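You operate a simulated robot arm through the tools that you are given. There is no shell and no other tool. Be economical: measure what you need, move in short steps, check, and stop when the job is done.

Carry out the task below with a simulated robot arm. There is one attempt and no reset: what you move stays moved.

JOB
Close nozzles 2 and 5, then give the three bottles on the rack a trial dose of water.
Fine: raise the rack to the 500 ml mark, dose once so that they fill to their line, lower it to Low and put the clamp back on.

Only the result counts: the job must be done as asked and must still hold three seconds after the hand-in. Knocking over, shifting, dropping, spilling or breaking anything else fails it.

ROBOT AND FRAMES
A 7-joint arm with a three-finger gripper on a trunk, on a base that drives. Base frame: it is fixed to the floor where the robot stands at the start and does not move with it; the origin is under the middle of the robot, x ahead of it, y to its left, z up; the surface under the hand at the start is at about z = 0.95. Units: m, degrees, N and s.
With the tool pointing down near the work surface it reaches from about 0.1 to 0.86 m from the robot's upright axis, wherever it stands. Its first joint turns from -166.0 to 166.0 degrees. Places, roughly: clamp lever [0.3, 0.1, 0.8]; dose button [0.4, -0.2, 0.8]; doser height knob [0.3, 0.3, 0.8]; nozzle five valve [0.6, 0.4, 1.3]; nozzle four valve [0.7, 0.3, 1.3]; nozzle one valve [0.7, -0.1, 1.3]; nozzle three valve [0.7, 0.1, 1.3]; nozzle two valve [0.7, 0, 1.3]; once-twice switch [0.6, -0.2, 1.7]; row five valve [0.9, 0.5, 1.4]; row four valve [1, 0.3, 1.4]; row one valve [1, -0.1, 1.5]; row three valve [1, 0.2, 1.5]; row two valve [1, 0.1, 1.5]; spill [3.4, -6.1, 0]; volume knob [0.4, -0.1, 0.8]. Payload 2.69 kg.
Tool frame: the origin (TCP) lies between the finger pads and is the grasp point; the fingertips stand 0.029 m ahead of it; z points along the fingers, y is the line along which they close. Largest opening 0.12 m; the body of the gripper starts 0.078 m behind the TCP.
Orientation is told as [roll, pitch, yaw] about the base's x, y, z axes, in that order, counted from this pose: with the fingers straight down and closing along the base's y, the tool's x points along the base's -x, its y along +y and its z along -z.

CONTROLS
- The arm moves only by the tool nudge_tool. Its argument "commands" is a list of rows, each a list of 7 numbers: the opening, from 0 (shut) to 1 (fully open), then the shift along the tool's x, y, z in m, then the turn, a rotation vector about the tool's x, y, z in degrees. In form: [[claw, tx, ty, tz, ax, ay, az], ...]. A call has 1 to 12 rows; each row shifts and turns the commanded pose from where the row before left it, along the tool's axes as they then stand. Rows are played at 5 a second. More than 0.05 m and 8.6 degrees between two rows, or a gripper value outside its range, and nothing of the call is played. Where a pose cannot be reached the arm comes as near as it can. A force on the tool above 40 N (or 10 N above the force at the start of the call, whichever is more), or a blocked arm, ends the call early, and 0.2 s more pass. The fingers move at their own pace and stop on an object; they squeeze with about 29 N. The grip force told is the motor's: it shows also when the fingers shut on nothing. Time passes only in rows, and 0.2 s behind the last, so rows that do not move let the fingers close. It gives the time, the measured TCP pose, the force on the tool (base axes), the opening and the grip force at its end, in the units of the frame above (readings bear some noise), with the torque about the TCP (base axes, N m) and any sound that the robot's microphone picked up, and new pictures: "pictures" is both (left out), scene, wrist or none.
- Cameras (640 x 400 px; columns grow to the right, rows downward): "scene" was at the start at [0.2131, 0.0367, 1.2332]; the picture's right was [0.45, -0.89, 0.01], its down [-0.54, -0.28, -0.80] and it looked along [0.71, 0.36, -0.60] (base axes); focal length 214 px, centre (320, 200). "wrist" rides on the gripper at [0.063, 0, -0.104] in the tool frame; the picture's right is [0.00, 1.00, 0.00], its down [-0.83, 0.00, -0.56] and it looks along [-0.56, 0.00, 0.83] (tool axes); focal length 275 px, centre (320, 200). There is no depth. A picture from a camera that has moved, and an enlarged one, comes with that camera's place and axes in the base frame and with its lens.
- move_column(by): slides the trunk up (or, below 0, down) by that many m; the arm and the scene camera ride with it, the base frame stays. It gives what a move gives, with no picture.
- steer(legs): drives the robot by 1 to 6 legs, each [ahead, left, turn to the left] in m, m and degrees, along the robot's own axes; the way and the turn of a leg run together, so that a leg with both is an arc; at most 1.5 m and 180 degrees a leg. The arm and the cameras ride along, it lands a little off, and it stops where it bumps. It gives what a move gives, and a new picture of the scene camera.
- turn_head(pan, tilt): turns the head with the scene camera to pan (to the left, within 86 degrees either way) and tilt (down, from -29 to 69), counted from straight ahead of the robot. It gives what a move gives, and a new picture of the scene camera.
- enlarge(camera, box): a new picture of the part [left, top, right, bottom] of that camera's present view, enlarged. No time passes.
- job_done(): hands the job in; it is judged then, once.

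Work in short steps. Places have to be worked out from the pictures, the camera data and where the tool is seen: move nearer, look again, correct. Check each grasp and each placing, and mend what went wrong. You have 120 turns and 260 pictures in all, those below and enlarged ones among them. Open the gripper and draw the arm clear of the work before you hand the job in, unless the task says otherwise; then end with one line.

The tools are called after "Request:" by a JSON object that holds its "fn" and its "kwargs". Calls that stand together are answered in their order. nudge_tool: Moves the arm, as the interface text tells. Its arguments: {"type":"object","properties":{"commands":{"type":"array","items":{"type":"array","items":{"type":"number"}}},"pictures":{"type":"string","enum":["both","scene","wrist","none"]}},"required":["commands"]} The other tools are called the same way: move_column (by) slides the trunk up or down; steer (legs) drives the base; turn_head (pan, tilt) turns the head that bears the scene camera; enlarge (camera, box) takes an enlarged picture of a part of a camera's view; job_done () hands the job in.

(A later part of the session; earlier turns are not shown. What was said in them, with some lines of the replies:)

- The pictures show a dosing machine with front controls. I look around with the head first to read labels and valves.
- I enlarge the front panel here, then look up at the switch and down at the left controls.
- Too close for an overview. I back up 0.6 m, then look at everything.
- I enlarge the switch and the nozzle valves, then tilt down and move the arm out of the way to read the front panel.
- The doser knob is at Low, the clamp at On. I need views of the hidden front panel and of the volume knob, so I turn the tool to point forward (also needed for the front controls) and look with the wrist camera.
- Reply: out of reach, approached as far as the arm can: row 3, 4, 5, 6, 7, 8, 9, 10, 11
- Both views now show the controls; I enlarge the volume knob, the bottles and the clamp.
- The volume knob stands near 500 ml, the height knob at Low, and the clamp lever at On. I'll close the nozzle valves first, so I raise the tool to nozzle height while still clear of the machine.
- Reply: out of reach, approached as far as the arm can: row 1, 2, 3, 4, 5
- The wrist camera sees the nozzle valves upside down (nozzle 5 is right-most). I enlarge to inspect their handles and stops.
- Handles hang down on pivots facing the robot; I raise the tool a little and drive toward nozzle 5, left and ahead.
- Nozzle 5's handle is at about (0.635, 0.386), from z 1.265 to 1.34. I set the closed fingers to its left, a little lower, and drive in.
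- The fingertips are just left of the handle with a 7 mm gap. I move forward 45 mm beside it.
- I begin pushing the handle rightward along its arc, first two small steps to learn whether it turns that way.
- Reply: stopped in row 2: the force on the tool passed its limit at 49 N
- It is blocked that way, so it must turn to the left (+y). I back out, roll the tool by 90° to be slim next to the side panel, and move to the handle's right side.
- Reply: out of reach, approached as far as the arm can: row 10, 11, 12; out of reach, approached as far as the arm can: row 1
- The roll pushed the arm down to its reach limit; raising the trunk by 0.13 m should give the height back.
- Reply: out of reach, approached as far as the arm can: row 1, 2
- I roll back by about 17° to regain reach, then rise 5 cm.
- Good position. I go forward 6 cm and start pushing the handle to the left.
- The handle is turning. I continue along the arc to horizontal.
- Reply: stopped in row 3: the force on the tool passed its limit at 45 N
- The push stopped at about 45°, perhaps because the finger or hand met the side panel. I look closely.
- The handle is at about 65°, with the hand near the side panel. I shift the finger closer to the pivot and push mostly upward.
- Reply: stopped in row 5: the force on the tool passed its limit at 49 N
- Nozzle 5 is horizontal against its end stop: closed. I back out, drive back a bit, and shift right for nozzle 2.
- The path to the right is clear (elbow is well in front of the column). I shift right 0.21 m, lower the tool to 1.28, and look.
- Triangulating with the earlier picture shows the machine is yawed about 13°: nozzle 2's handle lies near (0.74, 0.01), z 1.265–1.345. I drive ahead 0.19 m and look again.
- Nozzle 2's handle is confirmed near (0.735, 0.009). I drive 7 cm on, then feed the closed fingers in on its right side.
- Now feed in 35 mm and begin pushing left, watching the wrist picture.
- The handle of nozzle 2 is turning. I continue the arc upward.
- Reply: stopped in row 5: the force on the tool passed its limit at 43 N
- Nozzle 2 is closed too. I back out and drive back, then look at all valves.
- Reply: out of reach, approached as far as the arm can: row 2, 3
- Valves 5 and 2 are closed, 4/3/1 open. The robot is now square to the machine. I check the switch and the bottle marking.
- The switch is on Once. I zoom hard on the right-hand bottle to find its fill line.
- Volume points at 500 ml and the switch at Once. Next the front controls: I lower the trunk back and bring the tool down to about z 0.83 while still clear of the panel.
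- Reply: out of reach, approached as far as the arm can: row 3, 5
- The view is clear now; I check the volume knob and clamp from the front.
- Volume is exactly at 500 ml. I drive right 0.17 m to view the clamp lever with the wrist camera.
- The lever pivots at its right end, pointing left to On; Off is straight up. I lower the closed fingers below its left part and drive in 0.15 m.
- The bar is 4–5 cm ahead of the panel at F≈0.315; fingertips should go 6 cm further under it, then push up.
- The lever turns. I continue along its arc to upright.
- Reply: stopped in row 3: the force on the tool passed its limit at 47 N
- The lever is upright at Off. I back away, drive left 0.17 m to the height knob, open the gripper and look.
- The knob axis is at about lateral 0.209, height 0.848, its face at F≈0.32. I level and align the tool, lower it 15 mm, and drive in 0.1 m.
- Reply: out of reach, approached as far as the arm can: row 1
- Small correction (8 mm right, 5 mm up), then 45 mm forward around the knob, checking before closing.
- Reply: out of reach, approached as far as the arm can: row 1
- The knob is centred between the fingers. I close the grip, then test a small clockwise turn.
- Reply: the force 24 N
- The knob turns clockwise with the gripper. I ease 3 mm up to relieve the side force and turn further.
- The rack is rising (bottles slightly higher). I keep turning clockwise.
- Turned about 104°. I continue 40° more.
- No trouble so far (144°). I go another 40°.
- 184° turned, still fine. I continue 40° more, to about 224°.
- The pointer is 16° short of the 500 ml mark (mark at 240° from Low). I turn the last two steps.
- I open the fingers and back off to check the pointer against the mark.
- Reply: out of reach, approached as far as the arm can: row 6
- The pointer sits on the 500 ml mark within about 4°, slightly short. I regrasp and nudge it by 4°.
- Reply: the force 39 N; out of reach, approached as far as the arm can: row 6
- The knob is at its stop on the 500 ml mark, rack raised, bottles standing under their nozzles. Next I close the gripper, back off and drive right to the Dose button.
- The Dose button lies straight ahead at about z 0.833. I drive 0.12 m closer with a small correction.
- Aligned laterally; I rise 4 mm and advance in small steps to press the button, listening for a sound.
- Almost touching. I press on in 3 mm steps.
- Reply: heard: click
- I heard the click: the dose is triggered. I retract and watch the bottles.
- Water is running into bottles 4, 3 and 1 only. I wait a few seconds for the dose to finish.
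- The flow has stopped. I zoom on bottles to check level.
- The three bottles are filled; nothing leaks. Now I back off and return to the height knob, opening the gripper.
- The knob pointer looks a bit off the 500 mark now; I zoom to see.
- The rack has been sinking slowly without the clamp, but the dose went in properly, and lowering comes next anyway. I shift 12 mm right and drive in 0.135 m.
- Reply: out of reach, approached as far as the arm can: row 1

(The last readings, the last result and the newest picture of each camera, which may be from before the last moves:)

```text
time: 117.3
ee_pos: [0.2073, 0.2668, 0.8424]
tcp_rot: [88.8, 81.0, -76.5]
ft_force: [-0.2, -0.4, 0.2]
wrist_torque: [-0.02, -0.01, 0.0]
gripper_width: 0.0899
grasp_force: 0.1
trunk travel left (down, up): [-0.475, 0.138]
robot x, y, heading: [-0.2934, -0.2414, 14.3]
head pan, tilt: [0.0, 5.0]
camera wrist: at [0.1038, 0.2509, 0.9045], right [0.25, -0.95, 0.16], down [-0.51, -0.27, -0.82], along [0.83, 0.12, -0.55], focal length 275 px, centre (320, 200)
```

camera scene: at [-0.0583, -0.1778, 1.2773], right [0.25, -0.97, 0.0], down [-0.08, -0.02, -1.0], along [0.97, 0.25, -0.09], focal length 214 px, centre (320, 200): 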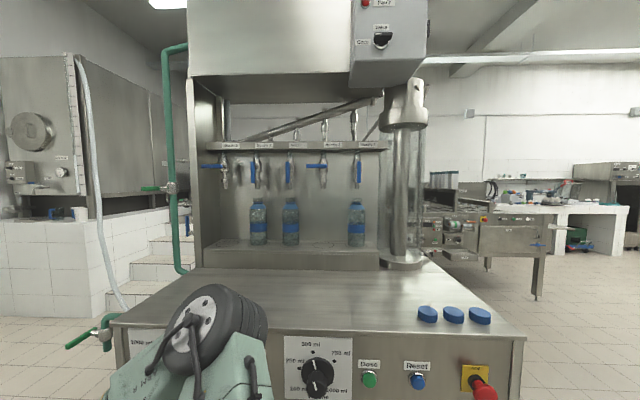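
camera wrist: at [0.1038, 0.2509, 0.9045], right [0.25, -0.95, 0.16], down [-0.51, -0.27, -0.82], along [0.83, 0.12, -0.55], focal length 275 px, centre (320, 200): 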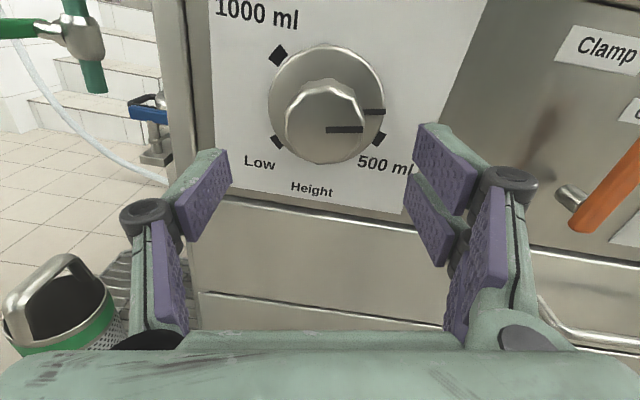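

Aligned. I rise 7 mm, move in 53 mm, close, and begin turning counter-clockwise.

Request:
{"fn": "nudge_tool", "kwargs": {"commands": [[0.75, 0.007, 0, 0.018, 0, 0, 0], [0.75, 0, 0, 0.018, 0, 0, 0], [0.75, 0, 0, 0.018, 0, 0, 0], [0.75, 0, 0, 0, 0, 0, 0], [0, 0, 0, 0, 0, 0, 0], [0, 0, 0, 0, 0, 0, 0], [0, 0, 0, 0, 0, 0, 0], [0, 0, 0, 0, 0, 0, 0], [0, 0, 0, 0, 0, 0, 0]], "pictures": "wrist"}}

```text
time: 119.3
ee_pos: [0.2606, 0.2789, 0.8495]
tcp_rot: [89.3, 80.9, -76.4]
ft_force: [-2.2, -17.0, 1.4]
wrist_torque: [-0.07, -0.54, -1.01]
gripper_width: 0.0467
grasp_force: 39.1
trunk travel left (down, up): [-0.475, 0.138]
robot x, y, heading: [-0.297, -0.2401, 14.2]
head pan, tilt: [0.0, 5.0]
camera wrist: at [0.1574, 0.2637, 0.9123], right [0.24, -0.96, 0.16], down [-0.51, -0.27, -0.82], along [0.83, 0.12, -0.55], focal length 275 px, centre (320, 200)
```

wrist: 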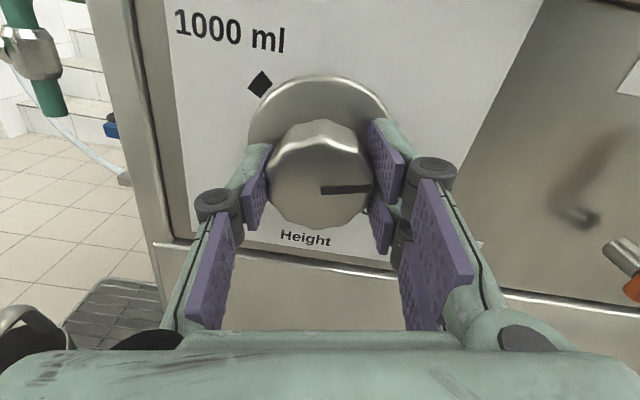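

Gripped. I turn counter-clockwise 88° in this call.

Request:
{"fn": "nudge_tool", "kwargs": {"commands": [[0, 0, 0, 0, 0, 0, -8], [0, 0, 0, 0, 0, 0, -8], [0, 0, 0, 0, 0, 0, -8], [0, 0, 0, 0, 0, 0, -8], [0, 0, 0, 0, 0, 0, -8], [0, 0, 0, 0, 0, 0, -8], [0, 0, 0, 0, 0, 0, -8], [0, 0, 0, 0, 0, 0, -8], [0, 0, 0, 0, 0, 0, -8], [0, 0, 0, 0, 0, 0, -8], [0, 0, 0, 0, 0, 0, 0]], "pictures": "both"}}

```text
time: 121.7
ee_pos: [0.2611, 0.2802, 0.8506]
tcp_rot: [89.9, 1.0, -75.6]
ft_force: [19.3, -13.6, 5.7]
wrist_torque: [-0.12, -0.34, -0.7]
gripper_width: 0.046
grasp_force: 44.7
trunk travel left (down, up): [-0.475, 0.138]
robot x, y, heading: [-0.2962, -0.2407, 14.1]
head pan, tilt: [0.0, 5.0]
camera scene: at [-0.0576, -0.179, 1.2773], right [0.25, -0.97, 0.0], down [-0.09, -0.02, -1.0], along [0.97, 0.25, -0.09], focal length 214 px, centre (320, 200)
camera wrist: at [0.1439, 0.3156, 0.8506], right [0.0, -0.01, 1.0], down [-0.33, -0.94, -0.01], along [0.94, -0.33, -0.01], focal length 275 px, centre (320, 200)
```

scene: 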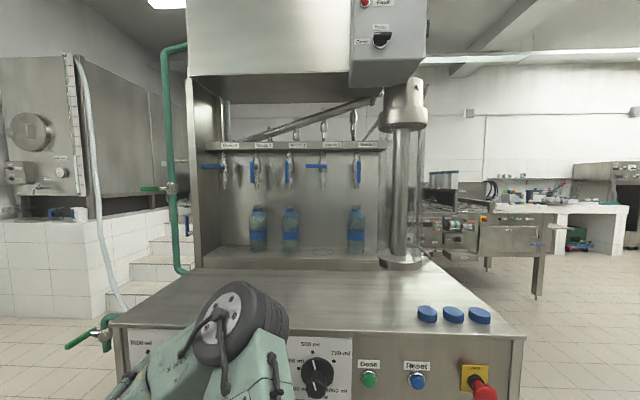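
wrist: 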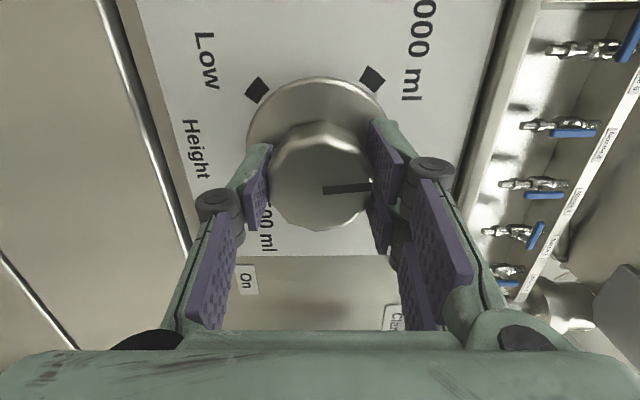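

The rack lowers smoothly; pointer now up. I turn 80° more.

Request:
{"fn": "nudge_tool", "kwargs": {"commands": [[0, 0, 0, 0, 0, 0, -8], [0, 0, 0, 0, 0, 0, -8], [0, 0, 0, 0, 0, 0, -8], [0, 0, 0, 0, 0, 0, -8], [0, 0, 0, 0, 0, 0, -8], [0, 0, 0, 0, 0, 0, -8], [0, 0, 0, 0, 0, 0, -8], [0, 0, 0, 0, 0, 0, -8], [0, 0, 0, 0, 0, 0, -8], [0, 0, 0, 0, 0, 0, -8], [0, 0, 0, 0, 0, 0, 0]], "pictures": "both"}}

```text
time: 124.1
ee_pos: [0.2603, 0.279, 0.8479]
tcp_rot: [88.2, -79.4, -73.8]
ft_force: [1.9, -23.8, -4.5]
wrist_torque: [-0.21, 0.61, -0.94]
gripper_width: 0.0466
grasp_force: 45.2
trunk travel left (down, up): [-0.475, 0.138]
robot x, y, heading: [-0.2968, -0.2385, 14.3]
head pan, tilt: [0.0, 5.0]
camera scene: at [-0.058, -0.1791, 1.2772], right [0.25, -0.97, 0.0], down [-0.09, -0.02, -1.0], along [0.97, 0.25, -0.09], focal length 214 px, centre (320, 200)
camera wrist: at [0.1556, 0.2646, 0.7866], right [-0.24, 0.95, 0.18], down [-0.5, -0.28, 0.82], along [0.83, 0.11, 0.54], focal length 275 px, centre (320, 200)
```

scene: 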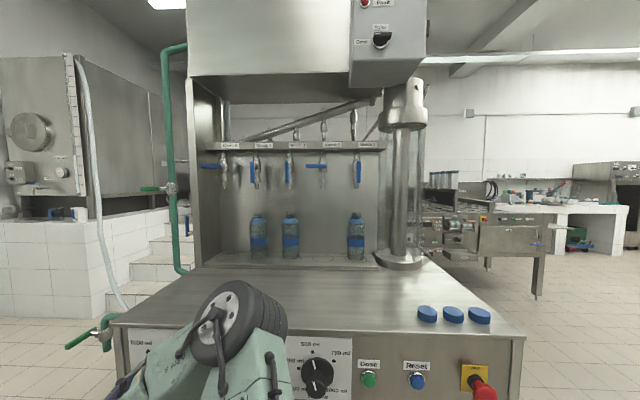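
wrist: 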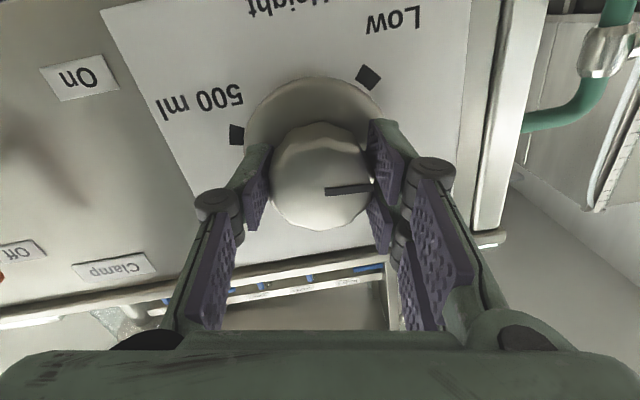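

Pointer near 9 o'clock; 55° remain. I turn 48°, then look.

Request:
{"fn": "nudge_tool", "kwargs": {"commands": [[0, 0, 0, 0, 0, 0, -8], [0, 0, 0, 0, 0, 0, -8], [0, 0, 0, 0, 0, 0, -8], [0, 0, 0, 0, 0, 0, -8], [0, 0, 0, 0, 0, 0, -8], [0, 0, 0, 0, 0, 0, -8], [0, 0, 0, 0, 0, 0, 0]], "pictures": "both"}}

```text
time: 125.7
ee_pos: [0.2607, 0.2785, 0.8501]
tcp_rot: [-89.5, -52.7, 103.7]
ft_force: [-2.0, -36.6, -7.7]
wrist_torque: [-0.09, -0.17, -1.39]
gripper_width: 0.0467
grasp_force: 44.8
trunk travel left (down, up): [-0.475, 0.138]
robot x, y, heading: [-0.2978, -0.2407, 14.3]
head pan, tilt: [0.0, 5.0]
camera scene: at [-0.0581, -0.1797, 1.2774], right [0.25, -0.97, 0.0], down [-0.08, -0.02, -1.0], along [0.97, 0.25, -0.09], focal length 214 px, centre (320, 200)
camera wrist: at [0.1685, 0.2161, 0.7994], right [-0.2, 0.77, -0.61], down [-0.66, 0.36, 0.66], along [0.73, 0.53, 0.44], focal length 275 px, centre (320, 200)
```

scene: 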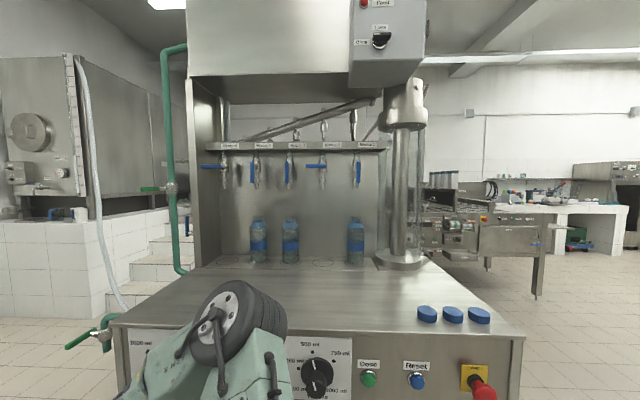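
wrist: 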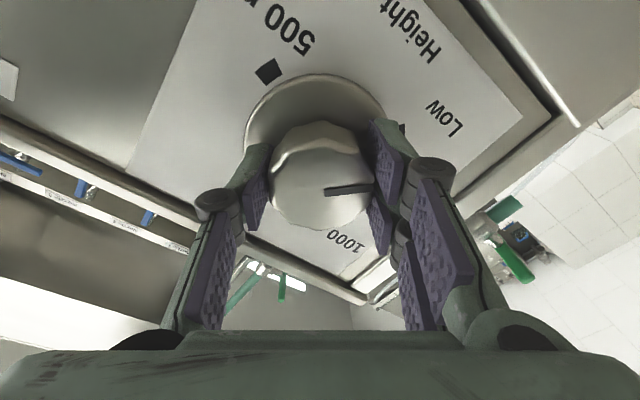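

About 10° remain, with some side force. I ease 4 mm toward the force and finish the turn.

Request:
{"fn": "nudge_tool", "kwargs": {"commands": [[0, 0.0024, -0.0032, 0, 0, 0, 0], [0, 0, 0, 0, 0, 0, -6], [0, 0, 0, 0, 0, 0, -5], [0, 0, 0, 0, 0, 0, 0], [0, 0, 0, 0, 0, 0, 0]], "pictures": "wrist"}}

```text
time: 126.9
ee_pos: [0.2612, 0.2797, 0.8502]
tcp_rot: [-90.1, -42.0, 104.7]
ft_force: [13.3, 4.8, 10.0]
wrist_torque: [0.64, -0.1, -0.68]
gripper_width: 0.0468
grasp_force: 45.0
trunk travel left (down, up): [-0.475, 0.138]
robot x, y, heading: [-0.2965, -0.2387, 14.2]
head pan, tilt: [0.0, 5.0]
camera wrist: at [0.1713, 0.2073, 0.8081], right [-0.17, 0.65, -0.75], down [-0.7, 0.46, 0.55], along [0.7, 0.61, 0.37], focal length 275 px, centre (320, 200)
```

wrist: 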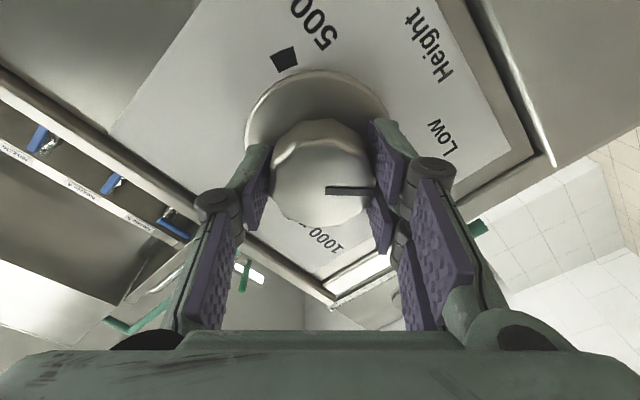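

By comparison with the start picture the pointer is about 4–5° short of Low. I turn 6° more.

Request:
{"fn": "nudge_tool", "kwargs": {"commands": [[0, 0, 0, 0, 0, 0, -3], [0, 0, 0, 0, 0, 0, -3], [0, 0, 0, 0, 0, 0, 0]], "pictures": "none"}}

Request:
{"fn": "nudge_tool", "kwargs": {"commands": [[0.75, 0, 0, 0, 0, 0, 0], [0.75, 0, 0, 0, 0, 0, 0], [0.75, 0, 0, 0, 0, 0, 0], [0.75, 0, 0, 0, 0, 0, 0], [0.75, 0, 0, -0.03, 0, 0, 0], [0.75, 0, 0, -0.03, 0, 0, 0], [0.75, 0, 0, 0, 0, 0, 0]], "pictures": "wrist"}}

Request:
{"fn": "enlarge", "kwargs": {"camera": "wrist", "box": [220, 40, 440, 200]}}

```text
time: 127.7
ee_pos: [0.2604, 0.2792, 0.8511]
tcp_rot: [-90.1, -36.0, 104.7]
ft_force: [10.7, 11.8, 15.8]
wrist_torque: [1.01, -0.49, -1.01]
gripper_width: 0.0468
grasp_force: 45.1
trunk travel left (down, up): [-0.475, 0.138]
robot x, y, heading: [-0.3016, -0.2403, 14.1]
head pan, tilt: [0.0, 5.0]
```

```text
time: 129.3
ee_pos: [0.2085, 0.2671, 0.8477]
tcp_rot: [-89.7, -36.0, 104.4]
ft_force: [0.0, -0.3, 0.9]
wrist_torque: [-0.01, 0.0, 0.02]
gripper_width: 0.0897
grasp_force: 0.1
out of reach, approached as far as the arm can: row 6
trunk travel left (down, up): [-0.475, 0.138]
robot x, y, heading: [-0.299, -0.2411, 14.4]
head pan, tilt: [0.0, 5.0]
camera wrist: at [0.12, 0.191, 0.8099], right [-0.15, 0.56, -0.81], down [-0.71, 0.51, 0.49], along [0.69, 0.65, 0.32], focal length 275 px, centre (320, 200)
```

wrist: 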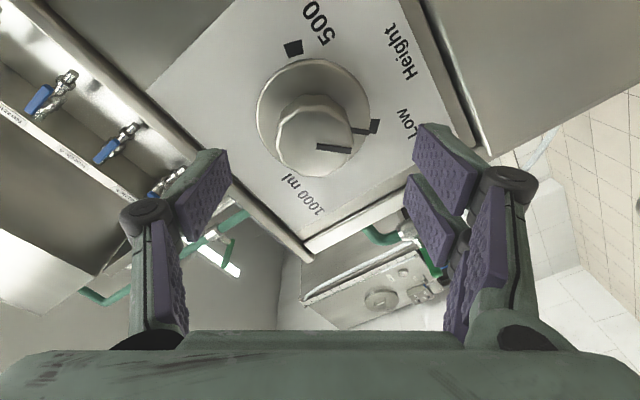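

```text
2.50 times, centred on (330, 120) of wrist
camera zoom: at [0.12, 0.191, 0.8099], right [-0.15, 0.56, -0.81], down [-0.71, 0.51, 0.49], along [0.69, 0.65, 0.32], focal length 688 px, centre (295, 400)
```

zoom: 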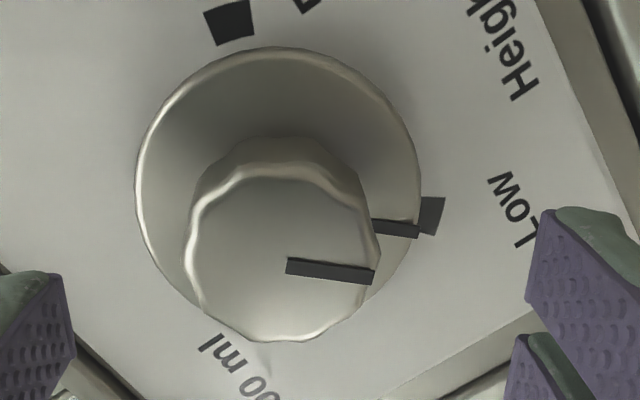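

The pointer appears at Low. I check the rack and bottles in the scene view.

Request:
{"fn": "enlarge", "kwargs": {"camera": "scene", "box": [200, 130, 400, 270]}}

```text
2.86 times, centred on (300, 200) of scene
camera zoom: at [-0.0585, -0.1779, 1.2774], right [0.25, -0.97, 0.0], down [-0.08, -0.02, -1.0], along [0.97, 0.25, -0.09], focal length 613 px, centre (377, 200)
```

zoom: 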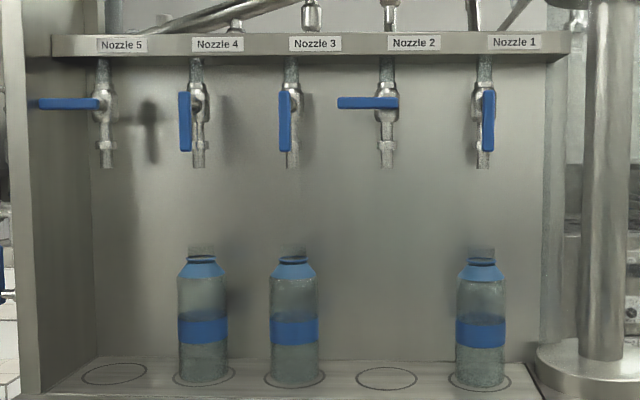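

The rack is flush down at Low with bottles upright. Now the clamp: I close the gripper, back off, and drive right to stand to the right of the upright lever.

Request:
{"fn": "steer", "kwargs": {"legs": [[-0.08, 0, 0], [0, -0.255, 0]]}}

Request:
{"fn": "nudge_tool", "kwargs": {"commands": [[0, -0.009, -0.012, 0, 0, 0, 0], [0, 0, 0, 0, 0, 0, 0], [0, 0, 0, 0, 0, 0, 0], [0, 0, 0, 0, 0, 0, 0], [0, 0, 0, 0, 0, 0, 0], [0, 0, 0, 0, 0, 0, 0]], "pictures": "wrist"}}

```text
time: 132.6
ee_pos: [0.1916, 0.001, 0.8471]
tcp_rot: [-89.7, -35.9, 104.5]
ft_force: [0.6, -0.1, -0.5]
wrist_torque: [0.04, 0.02, 0.0]
gripper_width: 0.0901
grasp_force: 0.0
trunk travel left (down, up): [-0.475, 0.138]
robot x, y, heading: [-0.3129, -0.5089, 14.7]
head pan, tilt: [0.0, 5.0]
camera scene: at [-0.0726, -0.4451, 1.2774], right [0.25, -0.97, 0.0], down [-0.08, -0.02, -1.0], along [0.96, 0.25, -0.09], focal length 214 px, centre (320, 200)
```

scene: 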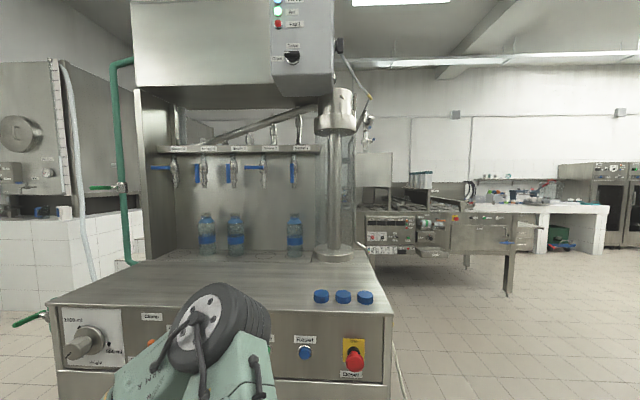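

```text
time: 134.0
ee_pos: [0.1962, 0.0028, 0.861]
tcp_rot: [-89.5, -35.9, 104.5]
ft_force: [0.2, -0.2, 0.5]
wrist_torque: [-0.02, -0.02, 0.0]
gripper_width: 0.0
grasp_force: 15.0
trunk travel left (down, up): [-0.475, 0.138]
robot x, y, heading: [-0.3108, -0.5062, 14.4]
head pan, tilt: [0.0, 5.0]
camera wrist: at [0.1074, -0.0736, 0.8245], right [-0.16, 0.56, -0.81], down [-0.71, 0.51, 0.49], along [0.69, 0.65, 0.32], focal length 275 px, centre (320, 200)
```

wrist: 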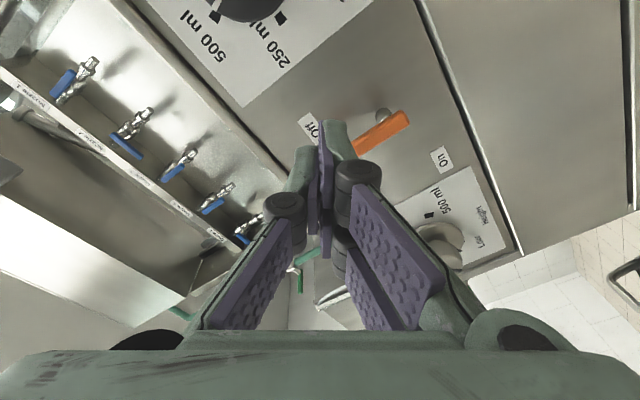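

The lever's pivot is where expected (s≈0.005, z≈0.818). I drive 7 cm in, then feed in the rest.

Request:
{"fn": "steer", "kwargs": {"legs": [[0.07, 0, 0]]}}

Request:
{"fn": "nudge_tool", "kwargs": {"commands": [[0, 0, 0, 0.02, 0, 0, 0], [0, 0, 0, 0.018, 0, 0, 0], [0, 0, 0, 0, 0, 0, 0]], "pictures": "wrist"}}

```text
time: 135.0
ee_pos: [0.2636, 0.0205, 0.8614]
tcp_rot: [-89.4, -35.8, 104.6]
ft_force: [0.6, -0.1, -0.7]
wrist_torque: [-0.01, -0.01, 0.0]
gripper_width: 0.0001
grasp_force: 28.6
trunk travel left (down, up): [-0.475, 0.138]
robot x, y, heading: [-0.2404, -0.4887, 14.5]
head pan, tilt: [0.0, 5.0]
camera scene: at [-0.0047, -0.4275, 1.2773], right [0.25, -0.97, 0.0], down [-0.08, -0.02, -1.0], along [0.96, 0.25, -0.09], focal length 214 px, centre (320, 200)
```

scene: 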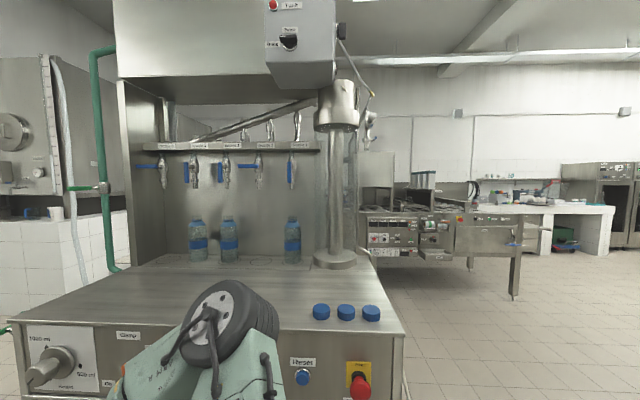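

```text
time: 135.8
ee_pos: [0.2998, 0.0292, 0.8601]
tcp_rot: [-89.5, -35.8, 104.5]
ft_force: [0.7, 0.6, -0.8]
wrist_torque: [-0.04, 0.02, 0.0]
gripper_width: 0.0003
grasp_force: 28.6
trunk travel left (down, up): [-0.475, 0.138]
robot x, y, heading: [-0.242, -0.4913, 14.6]
head pan, tilt: [0.0, 5.0]
camera wrist: at [0.212, -0.0472, 0.8237], right [-0.16, 0.56, -0.81], down [-0.71, 0.51, 0.49], along [0.69, 0.65, 0.32], focal length 275 px, centre (320, 200)
```

wrist: 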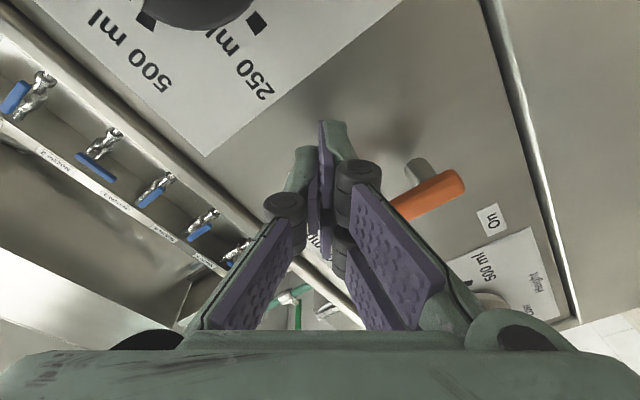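

I push the lever over to the left along its arc.

Request:
{"fn": "nudge_tool", "kwargs": {"commands": [[0, -0.0253, 0.0147, 0, 0, 0, 0], [0, -0.0154, 0.0069, 0, 0, 0, 0], [0, -0.0142, 0.0153, 0, 0, 0, 0], [0, -0.0064, 0.0201, 0, 0, 0, 0], [0, 0, 0, 0, 0, 0, 0]], "pictures": "wrist"}}

```text
time: 137.0
ee_pos: [0.2782, 0.1095, 0.8507]
tcp_rot: [-89.6, -36.0, 104.7]
ft_force: [4.1, -3.5, 6.7]
wrist_torque: [-0.11, -0.25, -0.04]
gripper_width: 0.0
grasp_force: 28.3
trunk travel left (down, up): [-0.475, 0.138]
robot x, y, heading: [-0.2401, -0.491, 14.4]
head pan, tilt: [0.0, 5.0]
camera wrist: at [0.1911, 0.0331, 0.8143], right [-0.16, 0.56, -0.81], down [-0.71, 0.51, 0.49], along [0.69, 0.65, 0.32], focal length 275 px, centre (320, 200)
```

wrist: 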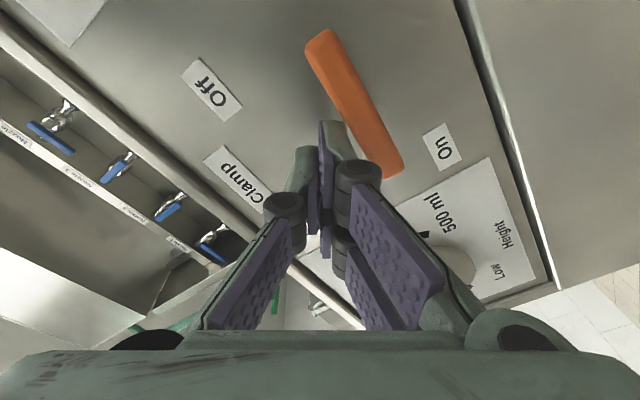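

The lever follows. I push the last part down until it stops.

Request:
{"fn": "nudge_tool", "kwargs": {"commands": [[0, 0.0009, 0.0166, 0, 0, 0, 0], [0, 0.0013, 0.0052, 0, 0, 0, 0], [0, 0.002, 0.003, 0, 0, 0, 0], [0, 0.002, 0.003, 0, 0, 0, 0], [0, 0, 0, 0, 0, 0, 0]], "pictures": "wrist"}}

```text
time: 137.4
ee_pos: [0.2773, 0.1164, 0.8494]
tcp_rot: [-91.2, -36.4, 104.8]
ft_force: [-1.9, -3.6, 13.7]
wrist_torque: [-0.15, -0.27, -0.11]
gripper_width: 0.0002
grasp_force: 28.3
trunk travel left (down, up): [-0.475, 0.138]
robot x, y, heading: [-0.2446, -0.4884, 14.5]
head pan, tilt: [0.0, 5.0]
stopped in row 2: the force on the tool passed its limit at 46 N (the readings are from after the stop); the commanded pose is now the measured one
camera wrist: at [0.191, 0.0403, 0.8099], right [-0.13, 0.58, -0.81], down [-0.71, 0.51, 0.48], along [0.69, 0.64, 0.34], focal length 275 px, centre (320, 200)
```

wrist: 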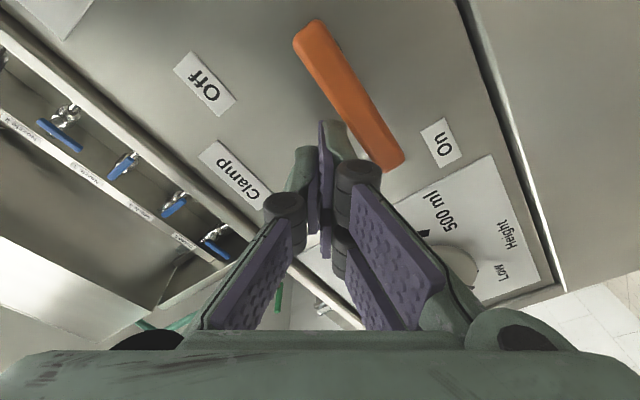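

The lever has hit its On stop. I retract and check it from a distance.

Request:
{"fn": "nudge_tool", "kwargs": {"commands": [[0, -0.006, -0.008, 0, 0, 0, 0], [0, 0, 0, -0.03, 0, 0, 0], [0.4, 0, 0, -0.03, 0, 0, 0], [0.4, 0, 0, 0, 0, 0, 0], [0.4, 0, 0, 0, 0, 0, 0]], "pictures": "none"}}

Request:
{"fn": "steer", "kwargs": {"legs": [[-0.3, 0, 0]]}}

Request:
{"fn": "nudge_tool", "kwargs": {"commands": [[0.4, 0, 0, 0, 0, 0, 0]], "pictures": "wrist"}}

Request:
{"fn": "enlarge", "kwargs": {"camera": "wrist", "box": [260, 40, 480, 200]}}

Request:
{"fn": "enlarge", "kwargs": {"camera": "scene", "box": [80, 130, 400, 370]}}

```text
time: 138.6
ee_pos: [0.2224, 0.1024, 0.8548]
tcp_rot: [-90.7, -36.3, 104.6]
ft_force: [-0.6, 0.6, -0.6]
wrist_torque: [-0.01, 0.0, -0.01]
gripper_width: 0.0483
grasp_force: 0.0
trunk travel left (down, up): [-0.475, 0.138]
robot x, y, heading: [-0.2435, -0.4938, 14.3]
head pan, tilt: [0.0, 5.0]
```

```text
time: 140.7
ee_pos: [-0.0657, 0.0284, 0.8543]
tcp_rot: [-90.7, -36.1, 104.7]
ft_force: [0.2, 0.7, 0.2]
wrist_torque: [0.0, 0.01, -0.01]
gripper_width: 0.048
grasp_force: 0.0
trunk travel left (down, up): [-0.475, 0.138]
robot x, y, heading: [-0.5286, -0.5651, 14.3]
head pan, tilt: [0.0, 5.0]
camera scene: at [-0.295, -0.503, 1.2774], right [0.25, -0.97, 0.0], down [-0.08, -0.02, -1.0], along [0.97, 0.25, -0.09], focal length 214 px, centre (320, 200)
```

scene: 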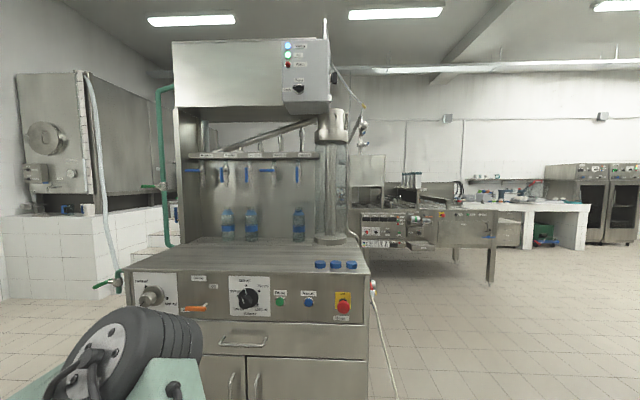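

```text
time: 141.1
ee_pos: [-0.0666, 0.0267, 0.8553]
tcp_rot: [-90.6, -36.1, 104.6]
ft_force: [0.0, -0.4, -0.2]
wrist_torque: [0.01, -0.04, 0.01]
gripper_width: 0.0481
grasp_force: 0.0
trunk travel left (down, up): [-0.475, 0.138]
robot x, y, heading: [-0.5305, -0.5648, 14.3]
head pan, tilt: [0.0, 5.0]
camera wrist: at [-0.1547, -0.0481, 0.8162], right [-0.14, 0.57, -0.81], down [-0.71, 0.52, 0.48], along [0.69, 0.64, 0.33], focal length 275 px, centre (320, 200)
```

wrist: 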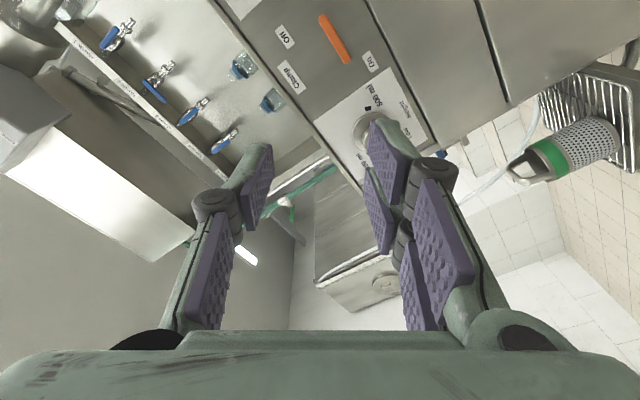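

```text
2.50 times, centred on (370, 120) of wrist
camera zoom: at [-0.1547, -0.0481, 0.8162], right [-0.14, 0.57, -0.81], down [-0.71, 0.52, 0.48], along [0.69, 0.64, 0.33], focal length 688 px, centre (195, 400)
```

zoom: 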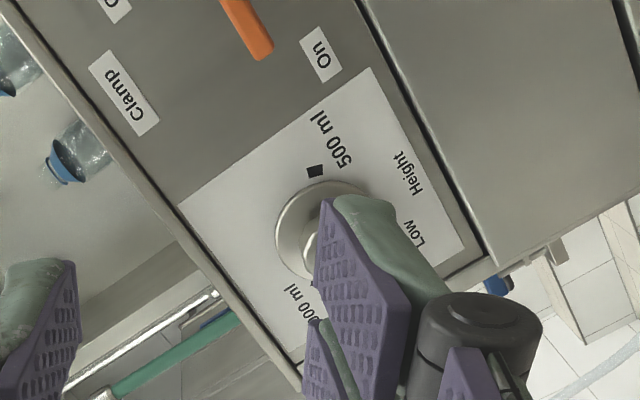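

```text
1.67 times, centred on (240, 250) of scene
camera zoom: at [-0.2949, -0.5029, 1.2774], right [0.25, -0.97, 0.0], down [-0.08, -0.02, -1.0], along [0.97, 0.25, -0.09], focal length 358 px, centre (453, 117)
```

zoom: 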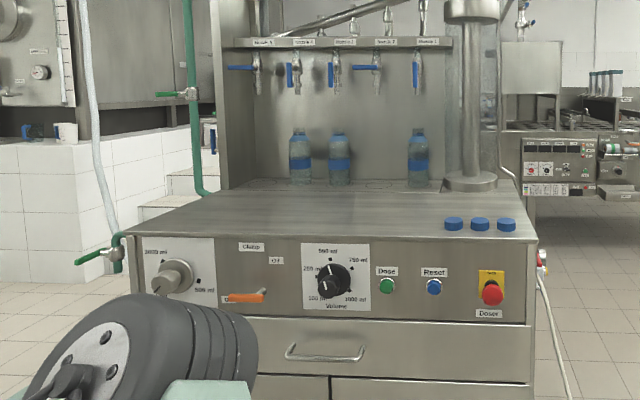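

A last close look at the lever, knob and bottles.

Request:
{"fn": "enlarge", "kwargs": {"camera": "scene", "box": [125, 262, 225, 322]}}

Request:
{"fn": "enlarge", "kwargs": {"camera": "scene", "box": [210, 190, 320, 260]}}

```text
6.40 times, centred on (175, 292) of scene
camera zoom: at [-0.2949, -0.5029, 1.2774], right [0.25, -0.97, 0.0], down [-0.08, -0.02, -1.0], along [0.97, 0.25, -0.09], focal length 1373 px, centre (1248, -389)
```

zoom: 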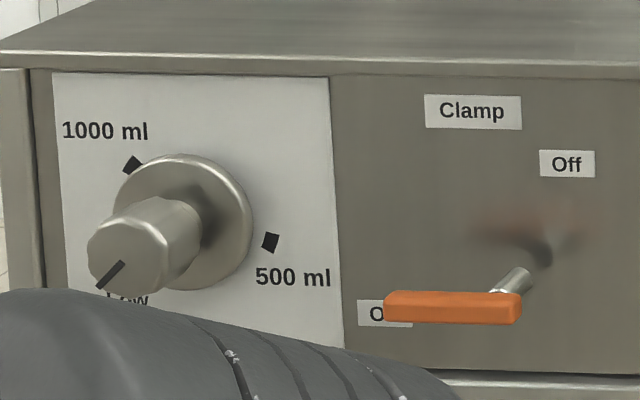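

```text
5.71 times, centred on (265, 225) of scene
camera zoom: at [-0.2949, -0.5029, 1.2774], right [0.25, -0.97, 0.0], down [-0.08, -0.02, -1.0], along [0.97, 0.25, -0.09], focal length 1226 px, centre (634, 57)
```

zoom: 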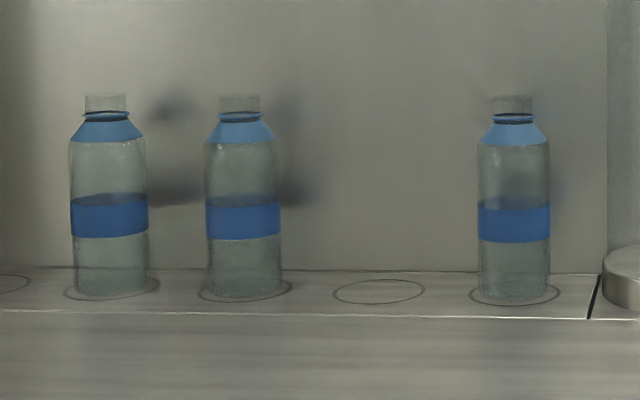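

Knob is at Low, the clamp at On, valves 2 and 5 closed, bottles filled and upright, and the arm is clear with the gripper open. I hand in.

Request:
{"fn": "job_done", "kwargs": {}}

```text
The job is handed in.
```

The trial dose is done. Nozzles 2 and 5 are closed, and one dose at the 500 ml setting went into the three bottles (nozzles 4, 3 and 1). The rack is back down at Low and the clamp is On. I couldn't see the water level clearly enough to confirm it reached the fill line. With the clamp off, the rack also crept down after I let go of the knob, so it may have been slightly below the 500 ml mark while dosing.
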